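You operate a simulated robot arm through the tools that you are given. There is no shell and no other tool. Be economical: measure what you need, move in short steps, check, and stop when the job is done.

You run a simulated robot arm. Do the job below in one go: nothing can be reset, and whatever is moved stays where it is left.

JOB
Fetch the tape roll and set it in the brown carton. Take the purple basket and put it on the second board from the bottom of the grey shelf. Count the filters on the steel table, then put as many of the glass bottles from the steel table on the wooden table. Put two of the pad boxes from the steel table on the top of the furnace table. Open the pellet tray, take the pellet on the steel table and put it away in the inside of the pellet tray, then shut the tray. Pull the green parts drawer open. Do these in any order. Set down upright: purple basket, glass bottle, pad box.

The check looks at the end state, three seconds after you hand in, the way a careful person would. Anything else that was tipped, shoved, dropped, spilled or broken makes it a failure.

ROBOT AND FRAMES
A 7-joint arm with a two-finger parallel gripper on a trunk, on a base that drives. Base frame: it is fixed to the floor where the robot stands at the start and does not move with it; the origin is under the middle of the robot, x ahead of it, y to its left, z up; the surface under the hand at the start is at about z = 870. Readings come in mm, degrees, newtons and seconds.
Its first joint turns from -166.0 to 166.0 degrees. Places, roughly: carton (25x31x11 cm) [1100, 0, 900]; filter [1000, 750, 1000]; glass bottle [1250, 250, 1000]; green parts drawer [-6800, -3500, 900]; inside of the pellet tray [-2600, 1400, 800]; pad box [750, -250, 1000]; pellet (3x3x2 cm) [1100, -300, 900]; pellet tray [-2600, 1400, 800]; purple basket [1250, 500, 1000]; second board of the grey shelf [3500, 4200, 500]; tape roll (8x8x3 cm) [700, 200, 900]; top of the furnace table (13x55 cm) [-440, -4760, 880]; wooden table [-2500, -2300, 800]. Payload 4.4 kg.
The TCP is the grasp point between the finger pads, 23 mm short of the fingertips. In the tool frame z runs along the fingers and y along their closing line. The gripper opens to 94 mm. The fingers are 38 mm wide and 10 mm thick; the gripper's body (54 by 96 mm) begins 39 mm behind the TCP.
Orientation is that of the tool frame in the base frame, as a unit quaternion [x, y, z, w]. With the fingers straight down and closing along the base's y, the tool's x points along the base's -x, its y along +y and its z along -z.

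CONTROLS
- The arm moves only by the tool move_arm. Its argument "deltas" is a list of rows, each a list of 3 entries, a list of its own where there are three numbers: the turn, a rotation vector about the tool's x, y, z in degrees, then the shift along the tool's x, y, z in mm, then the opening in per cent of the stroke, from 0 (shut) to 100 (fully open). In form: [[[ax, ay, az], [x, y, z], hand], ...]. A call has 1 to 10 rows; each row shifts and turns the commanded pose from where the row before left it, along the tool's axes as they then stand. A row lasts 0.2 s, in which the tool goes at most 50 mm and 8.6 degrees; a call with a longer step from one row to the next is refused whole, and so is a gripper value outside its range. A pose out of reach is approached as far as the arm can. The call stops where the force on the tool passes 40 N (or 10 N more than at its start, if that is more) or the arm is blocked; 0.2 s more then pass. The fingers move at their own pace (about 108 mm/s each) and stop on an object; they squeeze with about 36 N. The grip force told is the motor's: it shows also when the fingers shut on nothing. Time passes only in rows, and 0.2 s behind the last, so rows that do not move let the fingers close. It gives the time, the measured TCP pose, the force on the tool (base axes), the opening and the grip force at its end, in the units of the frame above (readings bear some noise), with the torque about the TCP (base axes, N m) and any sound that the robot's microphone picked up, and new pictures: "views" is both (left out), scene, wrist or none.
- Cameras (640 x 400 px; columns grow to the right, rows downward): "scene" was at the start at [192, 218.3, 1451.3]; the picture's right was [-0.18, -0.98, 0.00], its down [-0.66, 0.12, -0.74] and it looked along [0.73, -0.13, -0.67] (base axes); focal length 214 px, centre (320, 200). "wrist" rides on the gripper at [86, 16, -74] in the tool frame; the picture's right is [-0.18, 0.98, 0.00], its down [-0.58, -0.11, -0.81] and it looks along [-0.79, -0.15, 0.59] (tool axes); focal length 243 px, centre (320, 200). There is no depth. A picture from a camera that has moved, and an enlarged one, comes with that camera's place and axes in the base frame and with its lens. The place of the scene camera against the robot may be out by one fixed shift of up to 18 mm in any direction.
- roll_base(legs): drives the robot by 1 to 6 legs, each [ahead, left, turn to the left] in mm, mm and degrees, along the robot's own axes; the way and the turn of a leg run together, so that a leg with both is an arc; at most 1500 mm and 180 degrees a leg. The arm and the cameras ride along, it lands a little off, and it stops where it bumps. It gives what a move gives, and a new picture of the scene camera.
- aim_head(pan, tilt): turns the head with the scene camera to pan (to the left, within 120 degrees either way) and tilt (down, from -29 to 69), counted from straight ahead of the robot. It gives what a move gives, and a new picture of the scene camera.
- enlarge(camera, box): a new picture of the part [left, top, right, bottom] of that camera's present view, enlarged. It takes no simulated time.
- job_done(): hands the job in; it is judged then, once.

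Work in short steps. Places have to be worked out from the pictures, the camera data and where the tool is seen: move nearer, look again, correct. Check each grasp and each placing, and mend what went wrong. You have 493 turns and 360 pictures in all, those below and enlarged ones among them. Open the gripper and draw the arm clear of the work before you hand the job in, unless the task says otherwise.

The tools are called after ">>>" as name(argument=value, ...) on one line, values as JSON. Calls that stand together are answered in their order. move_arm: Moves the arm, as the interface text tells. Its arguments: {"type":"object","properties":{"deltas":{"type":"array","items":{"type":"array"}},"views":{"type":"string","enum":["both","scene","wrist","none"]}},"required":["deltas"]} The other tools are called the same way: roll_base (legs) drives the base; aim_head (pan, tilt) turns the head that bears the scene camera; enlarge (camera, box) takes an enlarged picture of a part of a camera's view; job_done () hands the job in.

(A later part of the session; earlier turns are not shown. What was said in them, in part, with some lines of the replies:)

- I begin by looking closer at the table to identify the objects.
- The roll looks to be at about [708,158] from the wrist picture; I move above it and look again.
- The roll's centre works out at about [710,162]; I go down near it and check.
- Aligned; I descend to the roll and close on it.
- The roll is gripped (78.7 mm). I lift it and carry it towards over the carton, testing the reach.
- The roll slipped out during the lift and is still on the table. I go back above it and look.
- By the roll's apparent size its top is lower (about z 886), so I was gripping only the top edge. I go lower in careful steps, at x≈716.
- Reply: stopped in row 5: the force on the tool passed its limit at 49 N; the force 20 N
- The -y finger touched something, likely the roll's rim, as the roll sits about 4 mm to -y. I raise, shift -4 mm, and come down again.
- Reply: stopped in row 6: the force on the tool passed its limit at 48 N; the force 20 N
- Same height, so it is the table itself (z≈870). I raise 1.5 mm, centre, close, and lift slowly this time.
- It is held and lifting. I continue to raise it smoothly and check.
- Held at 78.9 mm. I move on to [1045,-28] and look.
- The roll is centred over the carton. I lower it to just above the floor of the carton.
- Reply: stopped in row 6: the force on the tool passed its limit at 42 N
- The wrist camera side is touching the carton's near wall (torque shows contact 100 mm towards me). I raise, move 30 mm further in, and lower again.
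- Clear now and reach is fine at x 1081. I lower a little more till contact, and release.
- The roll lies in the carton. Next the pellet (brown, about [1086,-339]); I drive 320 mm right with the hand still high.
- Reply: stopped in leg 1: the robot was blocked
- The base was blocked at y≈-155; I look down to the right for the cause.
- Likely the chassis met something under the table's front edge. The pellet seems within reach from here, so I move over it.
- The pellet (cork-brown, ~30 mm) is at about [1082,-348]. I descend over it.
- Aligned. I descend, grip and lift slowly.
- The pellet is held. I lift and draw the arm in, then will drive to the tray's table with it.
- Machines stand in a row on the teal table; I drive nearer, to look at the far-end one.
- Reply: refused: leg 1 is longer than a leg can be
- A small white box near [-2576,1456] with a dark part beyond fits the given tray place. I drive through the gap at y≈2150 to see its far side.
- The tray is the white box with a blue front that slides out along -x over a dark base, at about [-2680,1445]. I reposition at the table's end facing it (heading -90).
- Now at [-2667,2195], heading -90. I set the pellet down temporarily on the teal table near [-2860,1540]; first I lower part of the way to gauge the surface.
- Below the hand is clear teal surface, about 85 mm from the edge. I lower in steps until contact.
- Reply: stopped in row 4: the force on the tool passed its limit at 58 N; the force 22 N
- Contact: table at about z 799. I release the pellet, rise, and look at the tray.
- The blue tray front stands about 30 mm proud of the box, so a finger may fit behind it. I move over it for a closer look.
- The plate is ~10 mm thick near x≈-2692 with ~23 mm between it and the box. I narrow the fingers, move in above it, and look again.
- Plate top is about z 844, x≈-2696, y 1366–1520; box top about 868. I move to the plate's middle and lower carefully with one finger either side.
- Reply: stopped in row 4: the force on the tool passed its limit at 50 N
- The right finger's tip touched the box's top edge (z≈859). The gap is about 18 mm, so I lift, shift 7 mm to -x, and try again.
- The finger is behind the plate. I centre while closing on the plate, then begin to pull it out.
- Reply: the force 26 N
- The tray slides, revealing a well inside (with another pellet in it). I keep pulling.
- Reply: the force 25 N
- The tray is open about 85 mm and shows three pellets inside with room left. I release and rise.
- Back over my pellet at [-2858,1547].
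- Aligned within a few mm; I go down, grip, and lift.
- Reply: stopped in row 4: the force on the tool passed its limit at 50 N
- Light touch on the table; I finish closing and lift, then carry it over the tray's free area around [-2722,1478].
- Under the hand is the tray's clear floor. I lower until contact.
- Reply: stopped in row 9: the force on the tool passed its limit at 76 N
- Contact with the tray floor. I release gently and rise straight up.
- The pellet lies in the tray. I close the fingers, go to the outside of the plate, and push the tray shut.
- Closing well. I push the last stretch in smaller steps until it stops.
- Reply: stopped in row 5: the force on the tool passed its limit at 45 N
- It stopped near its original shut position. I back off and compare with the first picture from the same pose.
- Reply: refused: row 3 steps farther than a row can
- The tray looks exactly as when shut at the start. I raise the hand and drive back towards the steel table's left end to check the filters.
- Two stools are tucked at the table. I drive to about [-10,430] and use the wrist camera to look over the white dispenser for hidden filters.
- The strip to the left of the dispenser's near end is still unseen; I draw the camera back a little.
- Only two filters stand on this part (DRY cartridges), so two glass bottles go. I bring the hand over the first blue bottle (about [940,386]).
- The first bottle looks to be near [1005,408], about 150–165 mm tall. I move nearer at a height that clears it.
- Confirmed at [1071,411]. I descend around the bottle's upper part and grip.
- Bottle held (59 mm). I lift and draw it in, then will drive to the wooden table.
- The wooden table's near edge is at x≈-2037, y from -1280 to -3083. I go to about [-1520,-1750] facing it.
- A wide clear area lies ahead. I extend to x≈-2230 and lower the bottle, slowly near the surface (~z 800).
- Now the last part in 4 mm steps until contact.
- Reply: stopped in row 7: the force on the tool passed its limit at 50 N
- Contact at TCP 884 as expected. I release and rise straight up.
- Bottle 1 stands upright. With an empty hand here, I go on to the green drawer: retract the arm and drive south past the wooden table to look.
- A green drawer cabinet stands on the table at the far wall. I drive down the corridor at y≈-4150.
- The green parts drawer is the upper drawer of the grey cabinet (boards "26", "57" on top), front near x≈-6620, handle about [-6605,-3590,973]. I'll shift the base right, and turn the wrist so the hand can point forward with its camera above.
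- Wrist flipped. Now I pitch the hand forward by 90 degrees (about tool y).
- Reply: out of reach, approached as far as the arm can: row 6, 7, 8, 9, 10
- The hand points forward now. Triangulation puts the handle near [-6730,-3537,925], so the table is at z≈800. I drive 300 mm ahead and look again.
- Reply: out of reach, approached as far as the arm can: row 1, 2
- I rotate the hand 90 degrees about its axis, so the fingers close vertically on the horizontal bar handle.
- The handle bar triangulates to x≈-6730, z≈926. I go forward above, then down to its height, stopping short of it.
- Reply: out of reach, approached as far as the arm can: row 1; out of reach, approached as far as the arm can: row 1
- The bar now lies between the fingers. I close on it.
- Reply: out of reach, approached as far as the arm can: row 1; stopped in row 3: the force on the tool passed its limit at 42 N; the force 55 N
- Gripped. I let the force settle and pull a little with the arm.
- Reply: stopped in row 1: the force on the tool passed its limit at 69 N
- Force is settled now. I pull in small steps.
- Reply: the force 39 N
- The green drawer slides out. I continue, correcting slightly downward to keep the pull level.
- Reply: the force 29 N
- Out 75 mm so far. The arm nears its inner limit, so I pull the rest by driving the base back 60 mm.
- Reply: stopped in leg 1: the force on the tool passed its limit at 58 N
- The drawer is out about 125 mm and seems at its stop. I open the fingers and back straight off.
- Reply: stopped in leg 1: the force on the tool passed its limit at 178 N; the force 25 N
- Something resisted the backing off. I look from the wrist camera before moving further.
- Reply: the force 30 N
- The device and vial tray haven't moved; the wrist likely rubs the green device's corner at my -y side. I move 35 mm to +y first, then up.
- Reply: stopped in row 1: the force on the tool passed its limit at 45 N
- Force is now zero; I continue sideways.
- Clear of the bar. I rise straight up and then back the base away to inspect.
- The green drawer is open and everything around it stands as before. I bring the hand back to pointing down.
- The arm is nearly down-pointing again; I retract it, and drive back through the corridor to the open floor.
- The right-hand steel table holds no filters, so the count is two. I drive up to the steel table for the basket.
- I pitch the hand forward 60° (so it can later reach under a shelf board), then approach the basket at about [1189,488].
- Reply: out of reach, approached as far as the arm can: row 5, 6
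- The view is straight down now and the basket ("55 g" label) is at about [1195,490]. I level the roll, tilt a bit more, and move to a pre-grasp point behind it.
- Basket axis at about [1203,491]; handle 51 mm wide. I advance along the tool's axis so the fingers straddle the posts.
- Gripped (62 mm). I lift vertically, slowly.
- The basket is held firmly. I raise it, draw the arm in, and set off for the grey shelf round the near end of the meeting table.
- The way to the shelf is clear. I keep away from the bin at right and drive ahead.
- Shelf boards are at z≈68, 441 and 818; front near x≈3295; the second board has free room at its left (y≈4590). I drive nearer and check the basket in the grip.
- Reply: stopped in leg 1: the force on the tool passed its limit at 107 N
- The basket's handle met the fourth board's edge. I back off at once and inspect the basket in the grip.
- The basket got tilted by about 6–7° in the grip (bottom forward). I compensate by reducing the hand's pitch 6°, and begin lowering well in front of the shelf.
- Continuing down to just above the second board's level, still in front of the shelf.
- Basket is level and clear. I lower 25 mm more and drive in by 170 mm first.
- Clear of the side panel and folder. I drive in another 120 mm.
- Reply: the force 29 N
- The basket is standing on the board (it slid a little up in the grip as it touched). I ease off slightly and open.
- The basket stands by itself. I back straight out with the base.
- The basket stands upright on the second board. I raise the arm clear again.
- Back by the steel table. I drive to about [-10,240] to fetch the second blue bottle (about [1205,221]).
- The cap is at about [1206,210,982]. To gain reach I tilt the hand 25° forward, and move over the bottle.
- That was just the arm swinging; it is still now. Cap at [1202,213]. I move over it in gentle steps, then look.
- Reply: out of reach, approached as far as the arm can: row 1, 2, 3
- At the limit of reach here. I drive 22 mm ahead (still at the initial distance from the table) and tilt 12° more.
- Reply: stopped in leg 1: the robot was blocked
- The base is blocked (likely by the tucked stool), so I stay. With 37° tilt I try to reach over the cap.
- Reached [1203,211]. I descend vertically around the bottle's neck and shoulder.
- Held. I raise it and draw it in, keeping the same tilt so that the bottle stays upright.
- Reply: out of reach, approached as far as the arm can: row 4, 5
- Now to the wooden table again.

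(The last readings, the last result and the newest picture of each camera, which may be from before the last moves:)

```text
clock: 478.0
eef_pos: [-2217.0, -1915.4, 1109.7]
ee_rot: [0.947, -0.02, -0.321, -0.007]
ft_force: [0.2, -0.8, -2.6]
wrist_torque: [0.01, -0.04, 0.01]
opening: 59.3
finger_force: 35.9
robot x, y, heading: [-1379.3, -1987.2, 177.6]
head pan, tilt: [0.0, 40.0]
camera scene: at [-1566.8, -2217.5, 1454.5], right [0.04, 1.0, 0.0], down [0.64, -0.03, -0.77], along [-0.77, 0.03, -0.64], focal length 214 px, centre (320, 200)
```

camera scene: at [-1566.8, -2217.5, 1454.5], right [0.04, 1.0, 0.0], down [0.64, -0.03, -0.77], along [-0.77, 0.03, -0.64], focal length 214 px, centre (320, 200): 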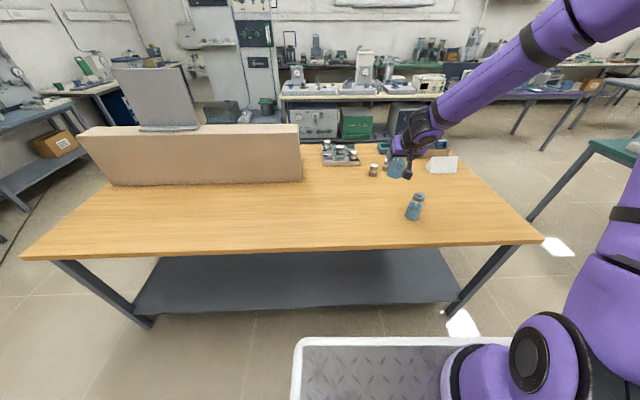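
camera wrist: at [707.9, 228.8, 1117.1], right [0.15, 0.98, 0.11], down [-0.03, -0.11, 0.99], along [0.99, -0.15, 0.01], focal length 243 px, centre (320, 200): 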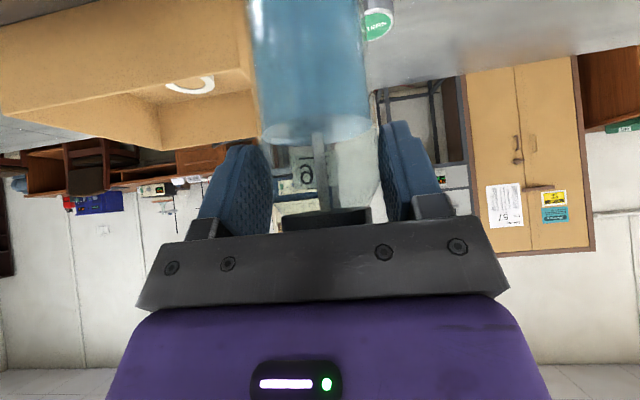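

Bottle 1 stands where I left it. I shift 80 mm left to keep distance and lower the second bottle.

>>> roll_base(legs=[[0, 80, 0]])

>>> move_arm(deltas=[[[0, 0, 0], [12, 0, 16], 0], [[0, 0, 0], [18.2, 0, 23.9], 0], [[0, 0, 0], [18.2, 0, 23.9], 0], [[0, 0, 0], [18.2, 0, 23.9], 0], [[0, 0, 0], [18.2, 0, 23.9], 0], [[0, 0, 0], [18.2, 0, 23.9], 0], [[0, 0, 0], [12, 0, 16], 0], [[0, 0, 0], [6, 0, 8], 0]], views="both")

```text
clock: 479.0
eef_pos: [-2221.2, -1997.5, 1110.7]
ee_rot: [0.947, -0.02, -0.319, -0.008]
ft_force: [0.4, -0.5, -2.9]
wrist_torque: [0.02, -0.03, 0.0]
opening: 59.4
finger_force: 35.9
robot x, y, heading: [-1382.0, -2076.0, 177.4]
head pan, tilt: [0.0, 40.0]
camera scene: at [-1570.0, -2299.1, 1454.5], right [0.04, 1.0, 0.0], down [0.64, -0.03, -0.77], along [-0.77, 0.03, -0.64], focal length 214 px, centre (320, 200)
```

scene: 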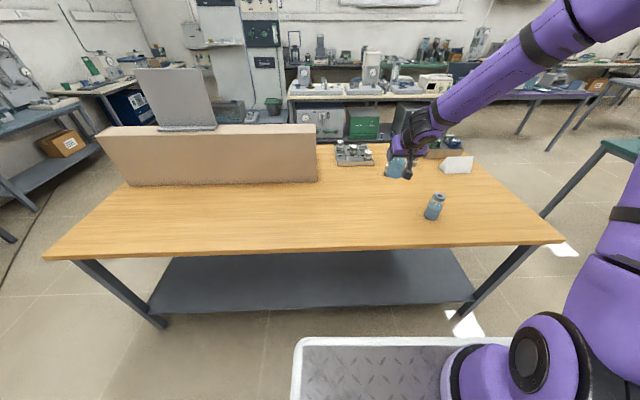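

```text
clock: 480.8
eef_pos: [-2222.2, -1998.5, 908.5]
ee_rot: [0.947, -0.02, -0.32, -0.007]
ft_force: [0.0, 0.1, -3.4]
wrist_torque: [-0.01, -0.03, 0.04]
opening: 59.7
finger_force: 36.2
robot x, y, heading: [-1383.1, -2069.1, 177.4]
head pan, tilt: [0.0, 40.0]
camera scene: at [-1569.8, -2299.1, 1454.5], right [0.04, 1.0, 0.0], down [0.64, -0.03, -0.77], along [-0.77, 0.03, -0.64], focal length 214 px, centre (320, 200)
camera wrist: at [-2108.9, -2018.5, 916.6], right [-0.19, -0.98, 0.11], down [0.03, 0.11, 0.99], along [-0.98, 0.19, 0.01], focal length 243 px, centre (320, 200)
```

scene: 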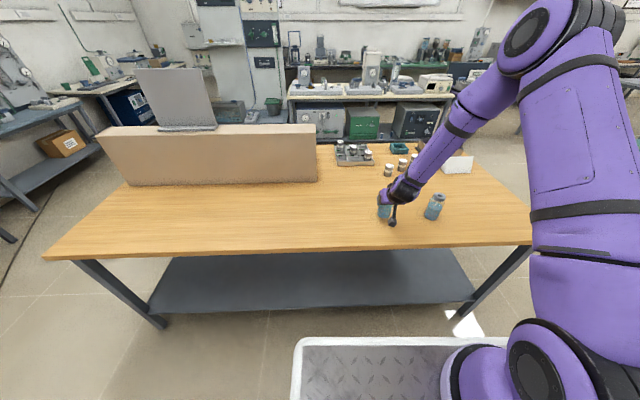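
wrist: 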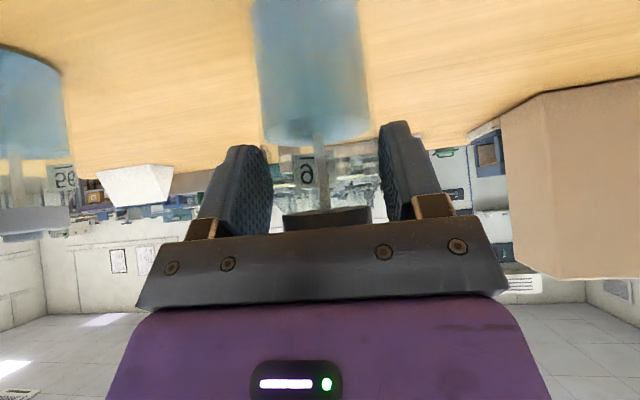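

Now the last bit down until contact, in small steps.

>>> move_arm(deltas=[[[0, 0, 0], [5, 0, 6.5], 0], [[0, 0, 0], [3.6, 0, 4.8], 0], [[0, 0, 0], [2.4, 0, 3.2], 0], [[0, 0, 0], [2.4, 0, 3.2], 0], [[0, 0, 0], [1.8, 0, 2.4], 0], [[0, 0, 0], [1.8, 0, 2.4], 0], [[0, 0, 0], [1.8, 0, 2.4], 0]], views="none")

```text
clock: 482.4
eef_pos: [-2222.7, -1996.5, 880.3]
ee_rot: [0.947, -0.02, -0.321, -0.008]
ft_force: [-0.3, 2.3, 24.0]
wrist_torque: [-0.35, 0.27, 0.12]
opening: 59.4
finger_force: 36.0
robot x, y, heading: [-1379.8, -2069.9, 177.9]
head pan, tilt: [0.0, 40.0]
```

Contact. I ease, release, and rise vertically.

>>> move_arm(deltas=[[[0, 0, 0], [-0.6, 0, -0.8], 0], [[0, 0, 0], [0, 0, 0], 75], [[0, 0, 0], [0, 0, 0], 95], [[0, 0, 0], [0, 0, 0], 95], [[0, 0, 0], [-9, 0, -12], 95], [[0, 0, 0], [-18, 0, -24], 95], [[0, 0, 0], [-24, 0, -32], 95], [[0, 0, 0], [-24, 0, -32], 95], [[0, 0, 0], [-24, 0, -32], 95], [[0, 0, 0], [-24, 0, -32], 95]], views="scene")

>>> enlarge(camera="scene", box=[340, 140, 500, 250])

```text
clock: 484.6
eef_pos: [-2220.3, -1997.9, 1085.3]
ee_rot: [0.948, -0.02, -0.319, -0.007]
ft_force: [0.4, 1.0, -0.8]
wrist_torque: [-0.05, 0.01, -0.03]
opening: 89.3
finger_force: 0.2
robot x, y, heading: [-1385.3, -2070.9, 177.6]
head pan, tilt: [0.0, 40.0]
camera scene: at [-1570.4, -2299.0, 1454.5], right [0.04, 1.0, 0.0], down [0.64, -0.03, -0.77], along [-0.77, 0.03, -0.64], focal length 214 px, centre (320, 200)
```

scene: 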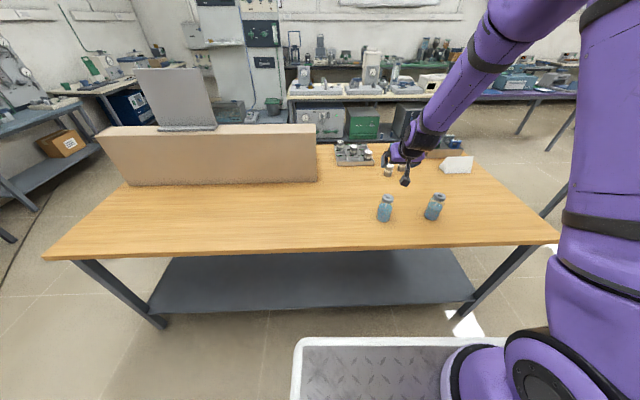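

```text
3.64 times, centred on (420, 195) of scene
camera zoom: at [-1570.4, -2299.0, 1454.5], right [0.04, 1.0, 0.0], down [0.64, -0.03, -0.77], along [-0.77, 0.03, -0.64], focal length 780 px, centre (-44, 218)
```

zoom: 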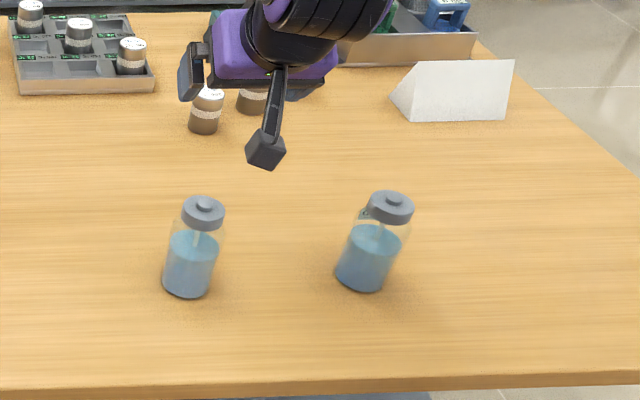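

Both bottles stand upright on the wooden table. I level the hand, draw in, and return for the pad boxes.

>>> move_arm(deltas=[[[0, 8.4, 0], [-10, 0, -20], 50], [[0, 8.4, 0], [-10, 0, -20], 50], [[0, 8.4, 0], [0, 0, -10], 50], [[0, 8.4, 0], [0, 0, 0], 50], [[0, 3.7, 0], [0, 0, 0], 50], [[0, 0, 0], [40, -20, 0], 50], [[0, 0, 0], [40, -20, 0], 50], [[0, 0, 0], [40, -20, 0], 50], [[0, 0, 0], [40, -10, 0], 50]], views="none")

>>> roll_base(legs=[[-450, 0, 0], [0, -1000, 0], [0, -1000, 0], [0, 0, 90], [0, 0, 92]])

```text
clock: 486.6
eef_pos: [-2048.4, -1935.4, 1136.1]
ee_rot: [1.0, -0.021, 0.001, -0.002]
ft_force: [-0.4, -0.7, 0.1]
wrist_torque: [0.03, -0.02, 0.03]
opening: 46.9
finger_force: 0.0
robot x, y, heading: [-1386.8, -2071.3, 177.5]
head pan, tilt: [0.0, 40.0]
```

```text
clock: 506.7
eef_pos: [-136.6, -216.2, 1139.5]
ee_rot: [0.013, 1.0, 0.0, 0.0]
ft_force: [-0.1, -0.5, 0.3]
wrist_torque: [0.01, 0.03, -0.01]
opening: 46.9
finger_force: 0.1
robot x, y, heading: [-802.4, -93.9, -1.4]
head pan, tilt: [0.0, 40.0]
camera scene: at [-600.6, 135.8, 1454.5], right [-0.03, -1.0, 0.0], down [-0.64, 0.02, -0.77], along [0.77, -0.02, -0.64], focal length 214 px, centre (320, 200)
```

scene: 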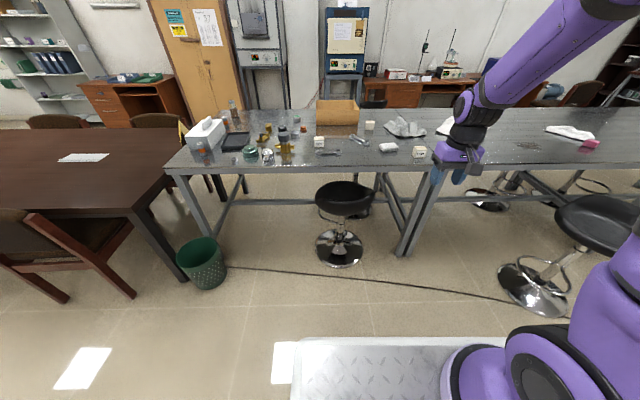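

Box C sits near the table's front edge at about [485,-460]. I approach it, stopping short of the table.

>>> roll_base(legs=[[0, -345, 1.4], [640, 0, 0]])

>>> move_arm(deltas=[[[0, 0, 0], [20, 40, 20], 80], [[0, 0, 0], [20, 40, 20], 80], [[0, 0, 0], [10, 35, 0], 80]], views="wrist")

```text
clock: 512.1
eef_pos: [495.6, -547.7, 1137.8]
ee_rot: [0.004, 1.0, 0.0, -0.001]
ft_force: [-0.2, 0.8, 0.1]
wrist_torque: [0.01, 0.01, 0.03]
opening: 47.0
finger_force: 0.1
robot x, y, heading: [-170.9, -435.3, -0.5]
head pan, tilt: [0.0, 40.0]
camera scene: at [26.7, -202.4, 1454.5], right [-0.01, -1.0, 0.0], down [-0.64, 0.01, -0.77], along [0.77, -0.01, -0.64], focal length 214 px, centre (320, 200)
```

scene: 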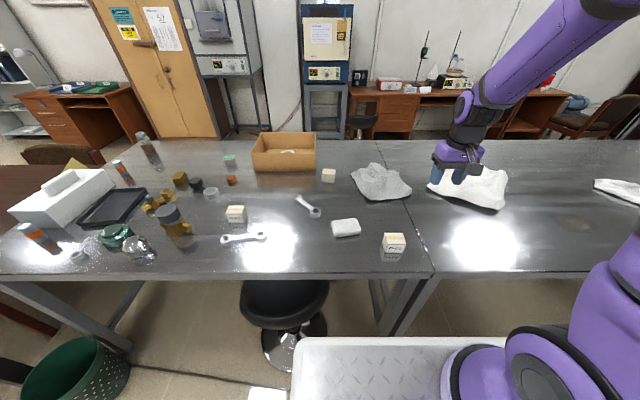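

```text
clock: 512.9
eef_pos: [446.8, -432.3, 1097.1]
ee_rot: [0.004, 1.0, -0.001, 0.0]
ft_force: [0.4, -0.5, 0.8]
wrist_torque: [0.03, 0.0, -0.02]
opening: 75.3
finger_force: 0.0
robot x, y, heading: [-169.2, -431.3, -0.6]
head pan, tilt: [0.0, 40.0]
camera wrist: at [360.6, -414.5, 1171.8], right [0.19, 0.98, 0.0], down [0.58, -0.11, 0.81], along [0.79, -0.16, -0.59], focal length 243 px, centre (320, 200)
```

wrist: 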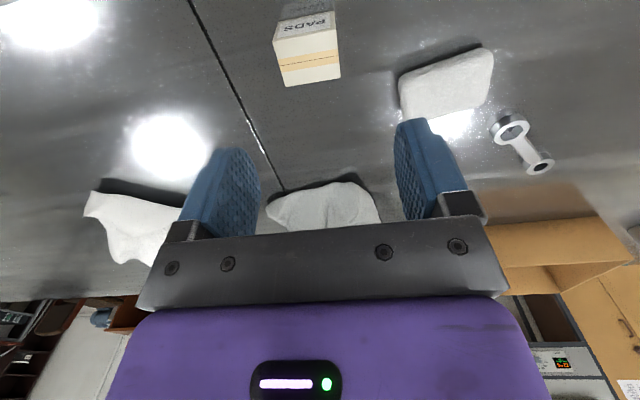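

The PADS box is at about [471,-450], ~60 mm wide, square to me. I move above it.

>>> move_arm(deltas=[[[0, 0, 0], [-12, -9, 35], 100], [[0, 0, 0], [-12, -9, 35], 100], [[0, 0, 0], [0, 0, 30], 100]], views="wrist")

```text
clock: 513.7
eef_pos: [471.9, -451.1, 996.8]
ee_rot: [0.004, 1.0, -0.001, 0.0]
ft_force: [0.0, 0.6, -0.6]
wrist_torque: [0.0, -0.04, -0.01]
opening: 94.0
finger_force: 0.1
robot x, y, heading: [-174.0, -433.9, -0.5]
head pan, tilt: [0.0, 40.0]
camera wrist: at [385.3, -433.6, 1071.3], right [0.19, 0.98, 0.0], down [0.58, -0.11, 0.81], along [0.79, -0.16, -0.59], focal length 243 px, centre (320, 200)
```

wrist: 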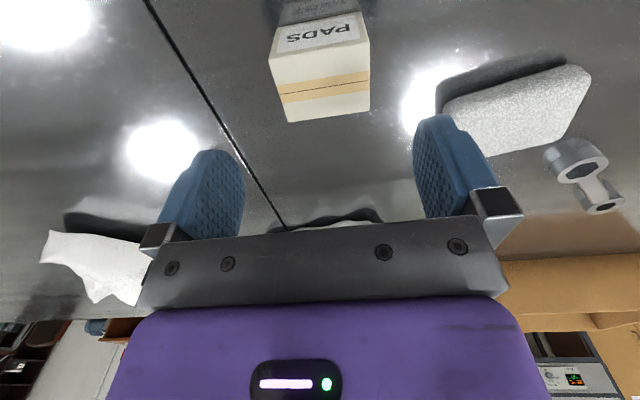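

Box centre [468,-448]; it fits the gripper. I descend to z≈898 and grip.

>>> move_arm(deltas=[[[0, 0, 0], [3, 2, 35], 100], [[0, 0, 0], [0, 0, 35], 100], [[0, 0, 0], [0, 0, 26], 100], [[0, 0, 0], [0, 0, 0], 0], [[0, 0, 0], [0, 0, 0], 0], [[0, 0, 0], [0, 0, 0], 0], [[0, 0, 0], [0, 0, -4], 0], [[0, 0, 0], [0, 0, -8], 0], [[0, 0, 0], [0, 0, -15], 0]], views="wrist")

```text
clock: 515.7
eef_pos: [469.1, -449.4, 929.0]
ee_rot: [0.004, 1.0, -0.001, 0.0]
ft_force: [-0.6, 0.1, -0.9]
wrist_torque: [-0.01, 0.03, 0.0]
opening: 59.7
finger_force: 36.2
robot x, y, heading: [-172.2, -434.4, -0.4]
head pan, tilt: [0.0, 40.0]
camera wrist: at [382.4, -432.3, 1003.5], right [0.19, 0.98, 0.0], down [0.58, -0.11, 0.81], along [0.79, -0.16, -0.59], focal length 243 px, centre (320, 200)
```

wrist: 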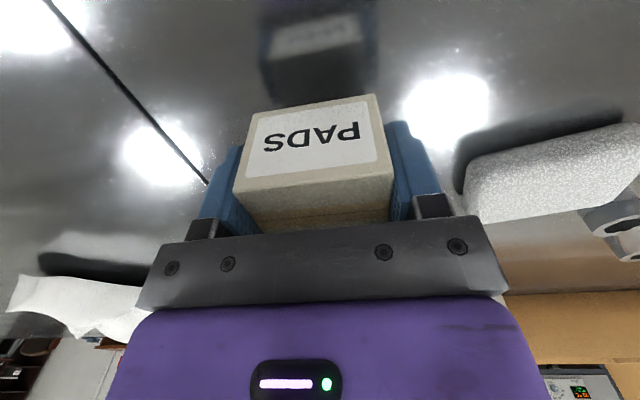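

Box held (60 mm). I lift it, back away, turn to face -y, and drive towards the furnace table.

>>> move_arm(deltas=[[[0, 0, 0], [0, 0, -25], 0], [[0, 0, 0], [0, 0, -35], 0], [[0, 0, 0], [0, 0, -40], 0], [[0, 0, 0], [0, 0, -45], 0], [[0, 0, 0], [-10, 0, -40], 0], [[0, 0, 0], [-20, 10, -20], 0]], views="none")

>>> roll_base(legs=[[-530, 0, 0], [0, 0, -89.5], [1100, 0, 0], [1100, 0, 0], [700, 0, 0]])

```text
clock: 517.1
eef_pos: [498.7, -439.9, 1134.1]
ee_rot: [0.005, 1.0, -0.001, 0.0]
ft_force: [-0.4, -0.2, 0.7]
wrist_torque: [0.0, 0.01, 0.04]
opening: 59.1
finger_force: 35.7
robot x, y, heading: [-166.9, -435.7, -0.5]
head pan, tilt: [0.0, 40.0]
```

```text
clock: 537.8
eef_pos: [-629.7, -3996.7, 1134.1]
ee_rot: [0.696, 0.718, -0.001, 0.0]
ft_force: [0.2, 0.2, -0.1]
wrist_torque: [-0.01, -0.03, 0.03]
opening: 59.5
finger_force: 36.0
robot x, y, heading: [-653.1, -3325.9, -88.0]
head pan, tilt: [0.0, 40.0]
camera scene: at [-401.5, -3505.0, 1454.5], right [-1.0, -0.03, 0.0], down [-0.02, 0.64, -0.77], along [0.03, -0.77, -0.64], focal length 214 px, centre (320, 200)
```

scene: 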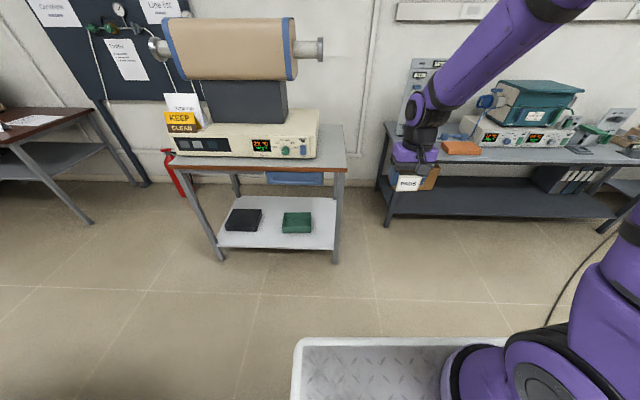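

The free strip is the table's end at x≈-500…-375. I line up with x=-440 and approach.

>>> roll_base(legs=[[550, 192, -2]])

>>> aim_head(pan=-10, tilt=45)

```text
clock: 541.1
eef_pos: [-458.6, -4537.7, 1134.1]
ee_rot: [0.709, 0.705, -0.001, 0.0]
ft_force: [-0.5, 0.0, -1.3]
wrist_torque: [0.0, -0.02, 0.02]
opening: 59.5
finger_force: 36.3
robot x, y, heading: [-452.7, -3869.6, -90.4]
head pan, tilt: [0.0, 40.0]
camera scene: at [-210.3, -4056.0, 1454.5], right [-1.0, 0.01, 0.0], down [0.0, 0.64, -0.77], along [0.0, -0.77, -0.64], focal length 214 px, centre (320, 200)
```

scene: 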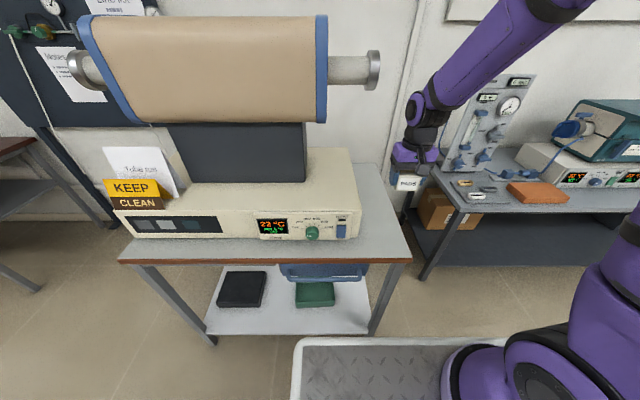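

```text
clock: 541.9
eef_pos: [-457.4, -4537.8, 1134.6]
ee_rot: [0.71, 0.704, -0.001, -0.001]
ft_force: [1.0, 0.4, -1.0]
wrist_torque: [0.0, 0.02, 0.0]
opening: 59.5
finger_force: 35.7
robot x, y, heading: [-456.2, -3866.8, -90.5]
head pan, tilt: [-10.0, 45.0]
camera scene: at [-224.4, -4051.0, 1447.3], right [-0.98, 0.18, 0.0], down [0.13, 0.7, -0.71], along [-0.13, -0.7, -0.71], focal length 214 px, centre (320, 200)
```

scene: 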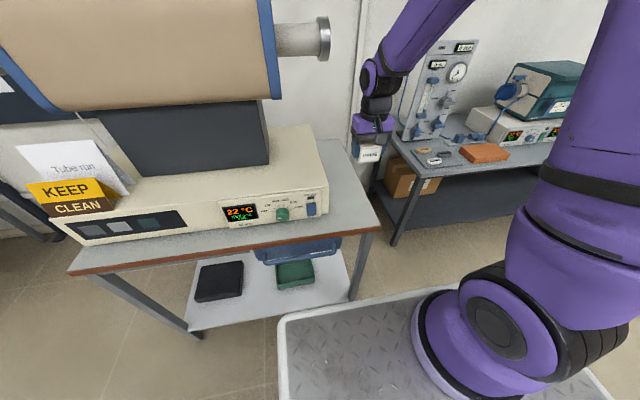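

I move over the strip (x≈-425, y≈-4640) and check from the wrist camera.

>>> move_arm(deltas=[[[0, 0, 0], [-30, 8, 0], 0], [[0, 0, 0], [-35, 12, 0], 0], [[0, 0, 0], [-35, 12, 20], 0], [[0, 0, 0], [0, 0, 40], 0], [[0, 0, 0], [0, 0, 40], 0]], views="both")

```text
clock: 543.0
eef_pos: [-425.7, -4640.0, 1034.5]
ee_rot: [0.709, 0.705, -0.002, 0.0]
ft_force: [-0.4, -0.1, -0.1]
wrist_torque: [-0.05, 0.0, 0.02]
opening: 59.1
finger_force: 36.2
robot x, y, heading: [-454.1, -3863.4, -90.6]
head pan, tilt: [-10.0, 45.0]
camera scene: at [-224.5, -4050.4, 1447.3], right [-0.98, 0.18, 0.0], down [0.13, 0.7, -0.71], along [-0.13, -0.7, -0.71], focal length 214 px, centre (320, 200)
camera wrist: at [-409.2, -4552.2, 1109.6], right [0.98, -0.19, 0.0], down [-0.11, -0.58, 0.81], along [-0.16, -0.79, -0.59], focal length 243 px, centre (320, 200)
```

scene: 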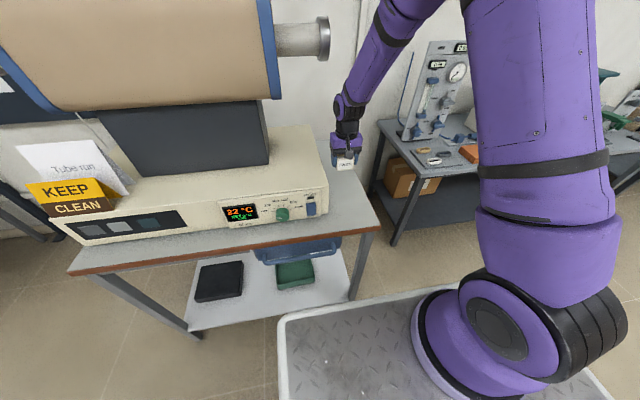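
wrist: 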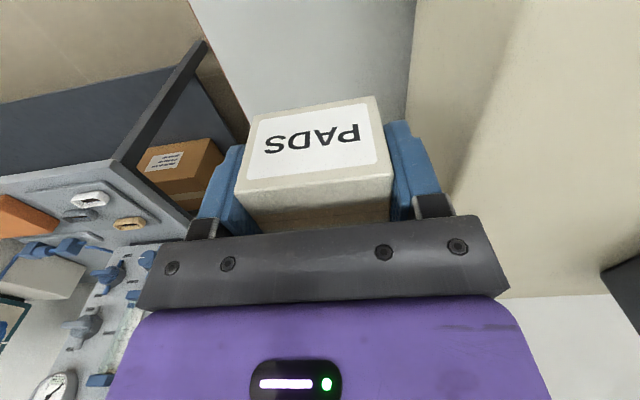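

The box is over the strip with about 50 mm either side. I lower it to contact.

>>> move_arm(deltas=[[[0, 0, 0], [0, -4, 35], 0], [[0, 0, 0], [0, 0, 35], 0], [[0, 0, 0], [0, 0, 25], 0], [[0, 0, 0], [0, 0, 15], 0], [[0, 0, 0], [0, 0, 6], 0], [[0, 0, 0], [0, 0, 3], 0], [[0, 0, 0], [0, 0, 3], 0], [[0, 0, 0], [0, 0, 3], 0], [[0, 0, 0], [0, 0, 3], 0]], views="wrist")

```text
clock: 545.0
eef_pos: [-431.0, -4639.3, 909.0]
ee_rot: [0.71, 0.704, -0.002, 0.002]
ft_force: [-4.6, 0.4, 36.4]
wrist_torque: [-0.01, 0.01, -0.01]
opening: 59.4
finger_force: 36.5
robot x, y, heading: [-453.8, -3866.4, -90.7]
head pan, tilt: [-10.0, 45.0]
camera wrist: at [-414.8, -4551.6, 983.5], right [0.98, -0.19, 0.0], down [-0.11, -0.58, 0.81], along [-0.16, -0.79, -0.59], focal length 243 px, centre (320, 200)
```

wrist: 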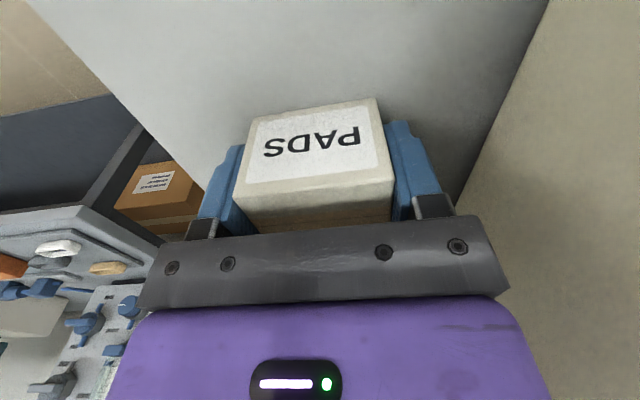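

Contact on the table top at TCP 909. I ease, release, and rise.

>>> move_arm(deltas=[[[0, 0, 0], [0, 0, -1], 0], [[0, 0, 0], [0, 0, 0], 78], [[0, 0, 0], [0, 0, 0], 78], [[0, 0, 0], [0, 0, -12], 78], [[0, 0, 0], [0, 0, -30], 78], [[0, 0, 0], [0, 0, -40], 78], [[0, 0, 0], [0, 0, -45], 78], [[0, 0, 0], [20, 0, -40], 60]], views="both")

```text
clock: 546.9
eef_pos: [-429.5, -4618.8, 1073.7]
ee_rot: [0.709, 0.705, 0.0, -0.001]
ft_force: [-0.4, -1.4, -0.6]
wrist_torque: [0.05, 0.0, 0.01]
opening: 56.7
finger_force: 0.0
robot x, y, heading: [-454.3, -3866.1, -90.4]
head pan, tilt: [-10.0, 45.0]
camera scene: at [-224.4, -4051.7, 1447.2], right [-0.98, 0.18, 0.0], down [0.13, 0.7, -0.71], along [-0.13, -0.7, -0.71], focal length 214 px, centre (320, 200)
camera wrist: at [-413.5, -4532.0, 1149.0], right [0.98, -0.19, 0.0], down [-0.11, -0.58, 0.81], along [-0.15, -0.79, -0.59], focal length 243 px, centre (320, 200)
```

scene: 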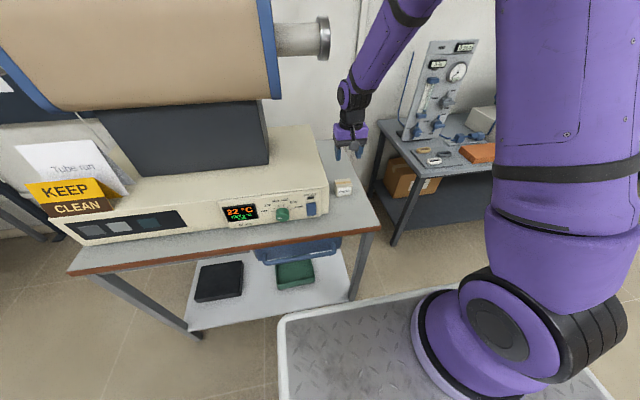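
wrist: 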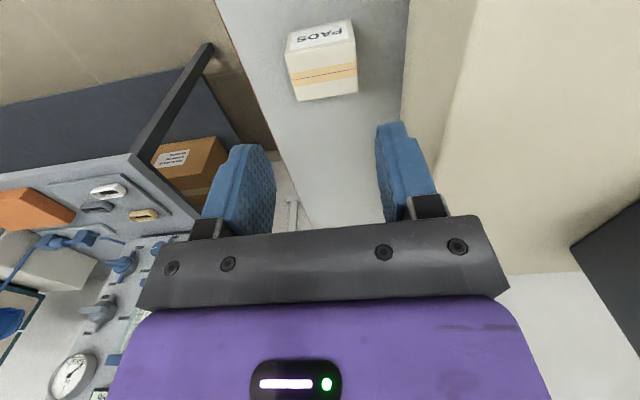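

Box 1 stands on the furnace table. I retract and go back for the second box (A, about [640,100]).

>>> move_arm(deltas=[[[0, 0, 0], [30, 0, -30], 50], [[0, 0, 0], [40, 0, -20], 50], [[0, 0, 0], [25, -10, 0], 50]], views="none")

>>> roll_base(legs=[[-500, -220, 0], [-1150, 0, 0.4], [-1150, 0, 0], [-1150, 0, 0]])

>>> roll_base(legs=[[0, 0, 90]])

```text
clock: 547.6
eef_pos: [-439.0, -4521.6, 1122.8]
ee_rot: [0.71, 0.704, -0.001, -0.001]
ft_force: [0.0, -0.2, -1.4]
wrist_torque: [0.05, 0.01, -0.03]
opening: 46.9
finger_force: 0.1
robot x, y, heading: [-452.9, -3864.5, -90.3]
head pan, tilt: [-10.0, 45.0]
```

```text
clock: 567.1
eef_pos: [-599.9, -587.8, 1124.0]
ee_rot: [0.707, 0.708, -0.001, -0.001]
ft_force: [0.0, 0.6, 0.7]
wrist_torque: [0.04, 0.0, 0.01]
opening: 46.9
finger_force: 0.0
robot x, y, heading: [-619.4, 67.6, -90.1]
head pan, tilt: [-10.0, 45.0]
camera scene: at [-387.0, -116.0, 1447.3], right [-0.98, 0.17, 0.0], down [0.12, 0.7, -0.71], along [-0.12, -0.7, -0.71], focal length 214 px, centre (320, 200)
```

scene: 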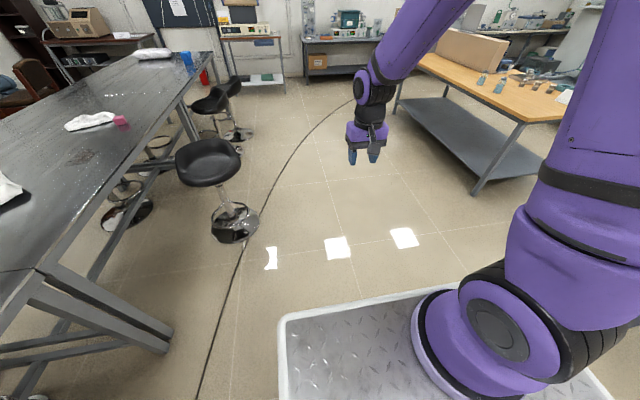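

```text
clock: 571.3
eef_pos: [35.9, 80.7, 1122.3]
ee_rot: [0.003, 1.0, 0.0, 0.0]
ft_force: [0.0, 0.4, -0.7]
wrist_torque: [0.02, 0.0, 0.01]
opening: 47.3
finger_force: 0.0
robot x, y, heading: [-615.6, 64.2, -0.2]
head pan, tilt: [-10.0, 45.0]
camera scene: at [-427.0, 284.0, 1447.3], right [-0.18, -0.98, 0.0], down [-0.7, 0.13, -0.71], along [0.7, -0.13, -0.71], focal length 214 px, centre (320, 200)
```

scene: 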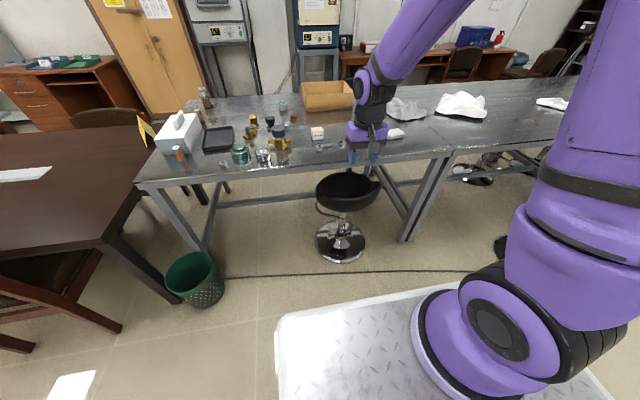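

>>> roll_base(legs=[[520, 25, 0]])

>>> move_arm(deltas=[[[0, 0, 0], [-20, 0, 20], 100], [[0, 0, 0], [-20, 0, 20], 100]], views="wrist")

```text
clock: 574.3
eef_pos: [555.2, 108.0, 1123.7]
ee_rot: [0.0, 1.0, -0.001, 0.001]
ft_force: [-0.7, -0.4, 0.0]
wrist_torque: [0.01, -0.05, -0.02]
opening: 46.9
finger_force: 0.1
robot x, y, heading: [-98.8, 91.2, 0.1]
head pan, tilt: [-10.0, 45.0]
camera scene: at [92.3, 308.5, 1447.3], right [-0.17, -0.98, 0.0], down [-0.7, 0.12, -0.71], along [0.7, -0.12, -0.71], focal length 214 px, centre (320, 200)
```

scene: 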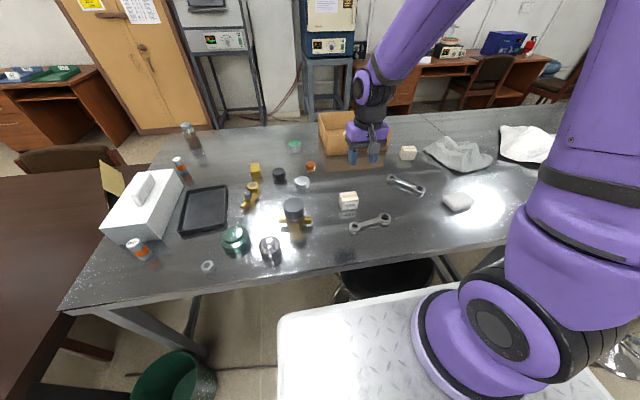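

```text
clock: 574.9
eef_pos: [594.5, 107.4, 1082.7]
ee_rot: [0.0, 1.0, -0.001, -0.001]
ft_force: [-0.4, -0.2, 0.5]
wrist_torque: [-0.03, -0.05, 0.0]
opening: 94.2
finger_force: 0.0
robot x, y, heading: [-98.0, 90.1, 0.0]
head pan, tilt: [-10.0, 45.0]
camera wrist: at [508.0, 124.5, 1158.5], right [0.18, 0.98, 0.0], down [0.58, -0.11, 0.81], along [0.79, -0.15, -0.59], focal length 243 px, centre (320, 200)
```

wrist: 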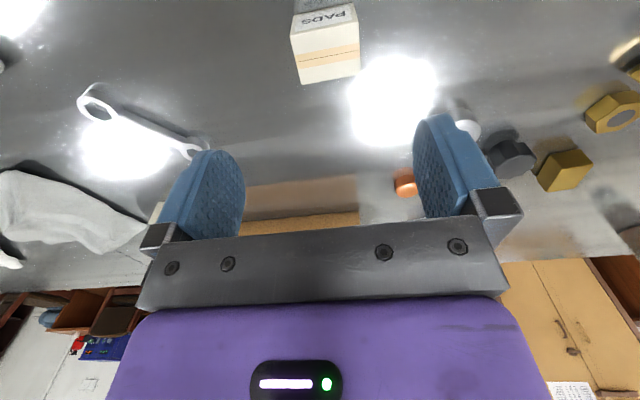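

Box A at about [609,112]. I move over it and look closer.

>>> move_arm(deltas=[[[0, 0, 0], [-7, 2, 30], 100], [[0, 0, 0], [-7, 2.5, 30], 100], [[0, 0, 0], [0, 0, 27], 100]], views="wrist")

```text
clock: 575.7
eef_pos: [609.2, 109.7, 996.4]
ee_rot: [-0.001, 1.0, -0.001, 0.0]
ft_force: [-1.4, 0.6, -0.7]
wrist_torque: [0.03, -0.01, 0.0]
opening: 94.0
finger_force: 0.1
robot x, y, heading: [-97.7, 91.8, -0.1]
head pan, tilt: [-10.0, 45.0]
camera wrist: at [522.2, 126.3, 1070.9], right [0.18, 0.98, 0.0], down [0.58, -0.11, 0.81], along [0.79, -0.15, -0.59], focal length 243 px, centre (320, 200)
```

wrist: 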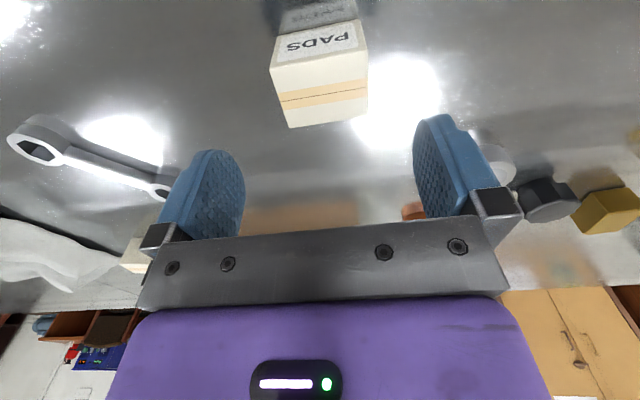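

>>> move_arm(deltas=[[[0, 0, 0], [2, 3, 35], 100], [[0, 0, 0], [0, 0, 35], 100], [[0, 0, 0], [0, 0, 27], 100], [[0, 0, 0], [0, 0, 0], 0], [[0, 0, 0], [0, 0, 0], 0], [[0, 0, 0], [0, 0, 0], 0], [[0, 0, 0], [0, 0, -4], 0], [[0, 0, 0], [0, 0, -8], 0], [[0, 0, 0], [0, 0, -15], 0]], views="wrist")

```text
clock: 577.7
eef_pos: [608.2, 114.2, 927.4]
ee_rot: [0.0, 1.0, -0.001, 0.0]
ft_force: [0.3, -0.3, 0.6]
wrist_torque: [-0.01, 0.03, 0.0]
opening: 59.3
finger_force: 35.8
robot x, y, heading: [-99.6, 93.2, -0.1]
head pan, tilt: [-10.0, 45.0]
camera wrist: at [521.3, 130.8, 1001.6], right [0.18, 0.98, 0.0], down [0.58, -0.11, 0.81], along [0.79, -0.15, -0.59], focal length 243 px, centre (320, 200)
```

wrist: 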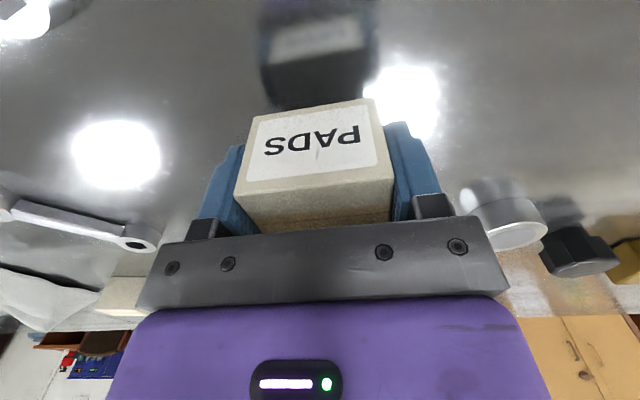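

Second box held. I lift and drive to the furnace table again.

>>> move_arm(deltas=[[[0, 0, 0], [0, 0, -25], 0], [[0, 0, 0], [0, 0, -35], 0], [[0, 0, 0], [0, 0, -40], 0], [[0, 0, 0], [0, 0, -45], 0], [[0, 0, 0], [15, -10, -40], 0], [[0, 0, 0], [20, -10, -20], 0]], views="none")

>>> roll_base(legs=[[-550, 0, 0], [0, 0, -90], [1150, 0, 0], [1150, 0, 0], [1120, 0, 0]])

```text
clock: 579.1
eef_pos: [572.1, 93.0, 1130.3]
ee_rot: [0.0, 1.0, 0.0, -0.001]
ft_force: [0.7, -0.5, -1.3]
wrist_torque: [-0.02, 0.06, 0.0]
opening: 59.4
finger_force: 35.7
robot x, y, heading: [-100.4, 88.9, 0.1]
head pan, tilt: [-10.0, 45.0]
```

```text
clock: 602.3
eef_pos: [-647.5, -3996.7, 1131.0]
ee_rot: [0.715, 0.699, -0.001, -0.001]
ft_force: [0.3, -0.6, 0.0]
wrist_torque: [-0.02, 0.0, -0.01]
opening: 59.5
finger_force: 36.1
robot x, y, heading: [-634.7, -3327.6, -91.1]
head pan, tilt: [-10.0, 45.0]
camera scene: at [-408.8, -3514.7, 1447.3], right [-0.98, 0.2, 0.0], down [0.14, 0.69, -0.71], along [-0.14, -0.69, -0.71], focal length 214 px, centre (320, 200)
```

scene: 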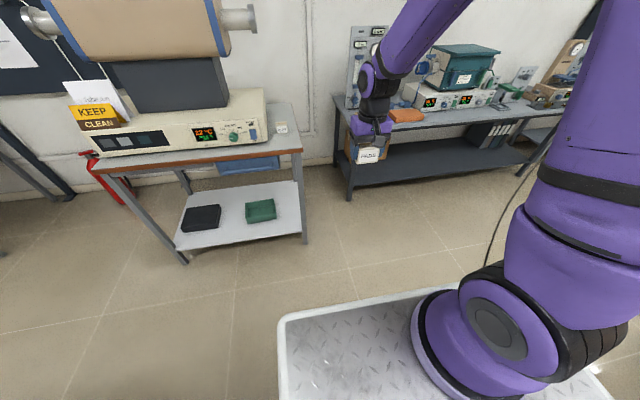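

>>> roll_base(legs=[[540, 213, 1.1]])

>>> move_arm(deltas=[[[0, 0, 0], [0, 0, 20], 0], [[0, 0, 0], [0, 0, 30], 0]], views="wrist")

```text
clock: 605.6
eef_pos: [-414.9, -4535.0, 1131.0]
ee_rot: [0.704, 0.71, -0.001, -0.001]
ft_force: [0.4, -0.4, 0.2]
wrist_torque: [0.0, 0.02, -0.02]
opening: 59.2
finger_force: 36.7
robot x, y, heading: [-426.4, -3864.6, -89.4]
head pan, tilt: [-10.0, 45.0]
camera scene: at [-193.1, -4045.6, 1447.3], right [-0.99, 0.16, 0.0], down [0.12, 0.7, -0.71], along [-0.12, -0.7, -0.71], focal length 214 px, centre (320, 200)
```

scene: 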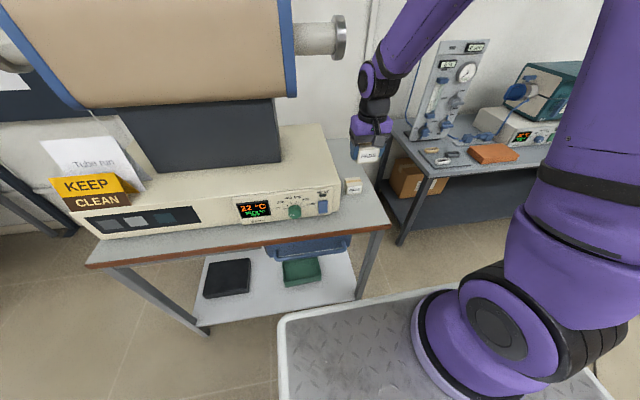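

```text
clock: 606.2
eef_pos: [-415.0, -4534.6, 1081.4]
ee_rot: [0.703, 0.711, -0.001, 0.0]
ft_force: [-0.5, -0.2, -0.2]
wrist_torque: [0.0, 0.02, 0.06]
opening: 59.7
finger_force: 35.6
robot x, y, heading: [-421.8, -3864.0, -89.7]
head pan, tilt: [-10.0, 45.0]
camera wrist: at [-400.0, -4447.3, 1155.7], right [0.98, -0.17, 0.0], down [-0.1, -0.58, 0.81], along [-0.14, -0.79, -0.59], focal length 243 px, centre (320, 200)
```

wrist: 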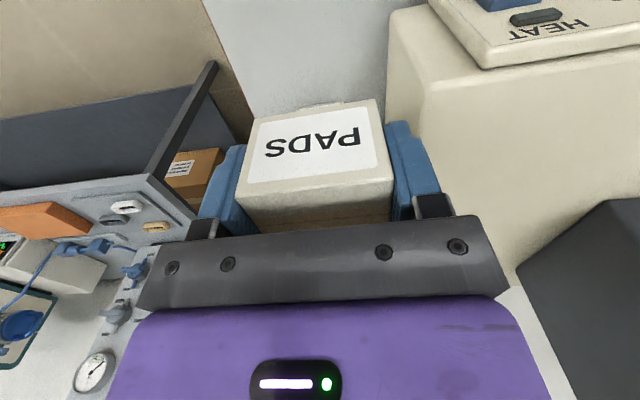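

>>> move_arm(deltas=[[[0, 0, 0], [0, -8, 40], 0], [[0, 0, 0], [0, -8, 40], 0], [[0, 0, 0], [0, 0, 40], 0], [[0, 0, 0], [0, 0, 30], 0], [[0, 0, 0], [0, 0, 10], 0], [[0, 0, 0], [0, 0, 5], 0], [[0, 0, 0], [0, 0, 3], 0], [[0, 0, 0], [0, 0, 3], 0]], views="wrist")

```text
clock: 608.0
eef_pos: [-431.5, -4533.9, 911.1]
ee_rot: [0.704, 0.71, -0.002, 0.0]
ft_force: [-1.7, 1.2, 14.2]
wrist_torque: [0.09, -0.22, 0.03]
opening: 59.5
finger_force: 35.7
robot x, y, heading: [-425.1, -3862.5, -89.5]
head pan, tilt: [-10.0, 45.0]
camera wrist: at [-416.2, -4447.6, 984.9], right [0.98, -0.17, 0.0], down [-0.1, -0.58, 0.81], along [-0.14, -0.79, -0.59], focal length 243 px, centre (320, 200)
```

wrist: 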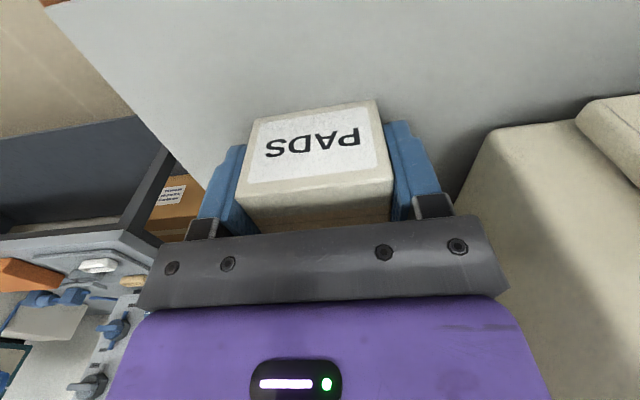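

Light contact (14 N). I release and rise.

>>> move_arm(deltas=[[[0, 0, 0], [0, 0, 1], 0], [[0, 0, 0], [0, 0, -0.5], 78], [[0, 0, 0], [0, 0, 0], 78], [[0, 0, 0], [0, 0, -12], 78], [[0, 0, 0], [0, 0, -30], 78], [[0, 0, 0], [0, 0, -40], 78], [[0, 0, 0], [0, 0, -45], 78], [[0, 0, 0], [0, 0, -45], 60]], views="both")

>>> enlarge(camera="scene", box=[280, 130, 420, 250])

```text
clock: 609.8
eef_pos: [-433.8, -4532.3, 1083.4]
ee_rot: [0.703, 0.711, 0.0, -0.001]
ft_force: [-0.2, -0.7, -0.4]
wrist_torque: [0.01, 0.0, 0.01]
opening: 56.7
finger_force: 0.0
robot x, y, heading: [-425.7, -3864.6, -89.5]
head pan, tilt: [-10.0, 45.0]
camera scene: at [-193.1, -4046.1, 1447.2], right [-0.99, 0.16, 0.0], down [0.12, 0.7, -0.71], along [-0.12, -0.7, -0.71], focal length 214 px, centre (320, 200)
camera wrist: at [-418.1, -4445.0, 1157.0], right [0.98, -0.17, 0.0], down [-0.1, -0.58, 0.81], along [-0.14, -0.79, -0.59], focal length 243 px, centre (320, 200)
```

scene: 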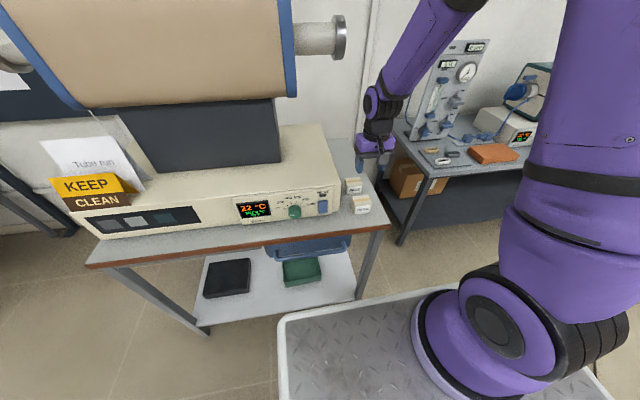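
wrist: 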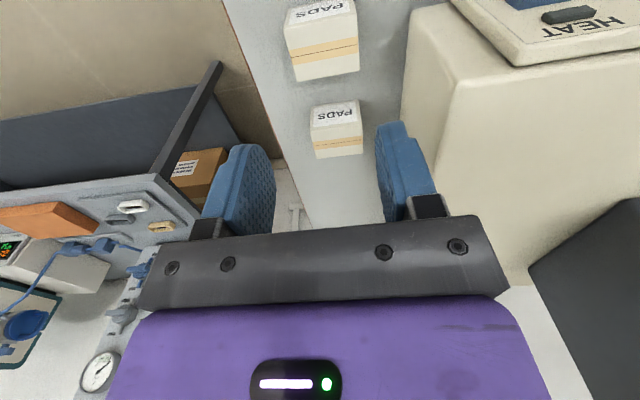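

```text
3.33 times, centred on (350, 190) of scene
camera zoom: at [-193.1, -4046.1, 1447.2], right [-0.99, 0.16, 0.0], down [0.12, 0.7, -0.71], along [-0.12, -0.7, -0.71], focal length 715 px, centre (220, 233)
```

zoom: 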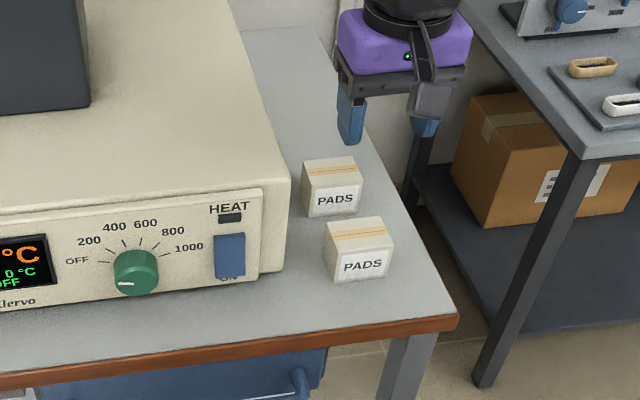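

Both pad boxes stand upright on the furnace table. I draw the arm clear and back away before handing in.

>>> move_arm(deltas=[[[0, 0, 0], [0, 0, -40], 100], [[0, 0, 0], [10, 0, -20], 100]], views="none")

>>> roll_base(legs=[[-500, 0, 0]])

```text
clock: 610.4
eef_pos: [-432.9, -4524.6, 1139.1]
ee_rot: [0.703, 0.711, -0.001, -0.001]
ft_force: [0.6, 0.2, -1.6]
wrist_torque: [0.03, 0.0, -0.01]
opening: 93.8
finger_force: 0.0
robot x, y, heading: [-426.1, -3864.4, -89.3]
head pan, tilt: [-10.0, 45.0]
```

```text
clock: 613.4
eef_pos: [-438.6, -4016.2, 1140.2]
ee_rot: [0.704, 0.71, -0.001, -0.001]
ft_force: [0.1, -0.2, -0.7]
wrist_torque: [0.02, 0.02, 0.01]
opening: 93.9
finger_force: 0.1
robot x, y, heading: [-428.3, -3358.2, -89.3]
head pan, tilt: [-10.0, 45.0]
camera scene: at [-198.1, -3537.6, 1447.3], right [-0.99, 0.17, 0.0], down [0.12, 0.7, -0.71], along [-0.12, -0.7, -0.71], focal length 214 px, centre (320, 200)
```

scene: 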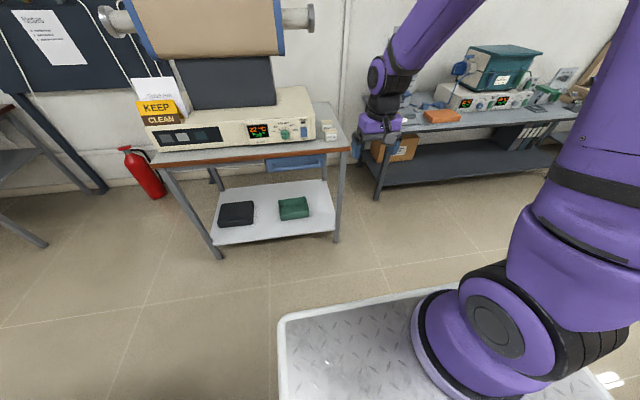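

Everything is in place, the gripper is open and the arm is clear. I hand in.

>>> job_done()

```text
The job is handed in.
```

I carried out every part of the job and handed it in, with the gripper open and the arm clear; I don't have the check's result.

- **Tape roll:** it lies in the brown carton. It slipped out of the grip on the first lift and stayed on the table; the second try held.
- **Purple basket:** it stands upright on the second board from the bottom of the grey shelf. I bumped it against the fourth board on the way in, which tilted it in the grip; I corrected that before setting it down.
- **Filters and bottles:** I counted two filters, taking the two "DRY" cartridges as the filters and not the tin labelled FILTERS. Two blue glass bottles stand upright on the wooden table.
- **Pad boxes:** two stand upright on the end strip of the furnace table's top.
- **Pellet:** it is inside the pellet tray with the three already there, and the tray is shut as it was at the start.
- **Green parts drawer:** it is pulled out about 125 mm, to what seems to be its stop. Backing the hand away afterwards, it rubbed hard against something (178 N), probably the green device in front of the cabinet. That device and the tray of vials looked unmoved.

The base was blocked twice at the steel table, once probably by the tucked stool, which showed no clear sign of having moved.
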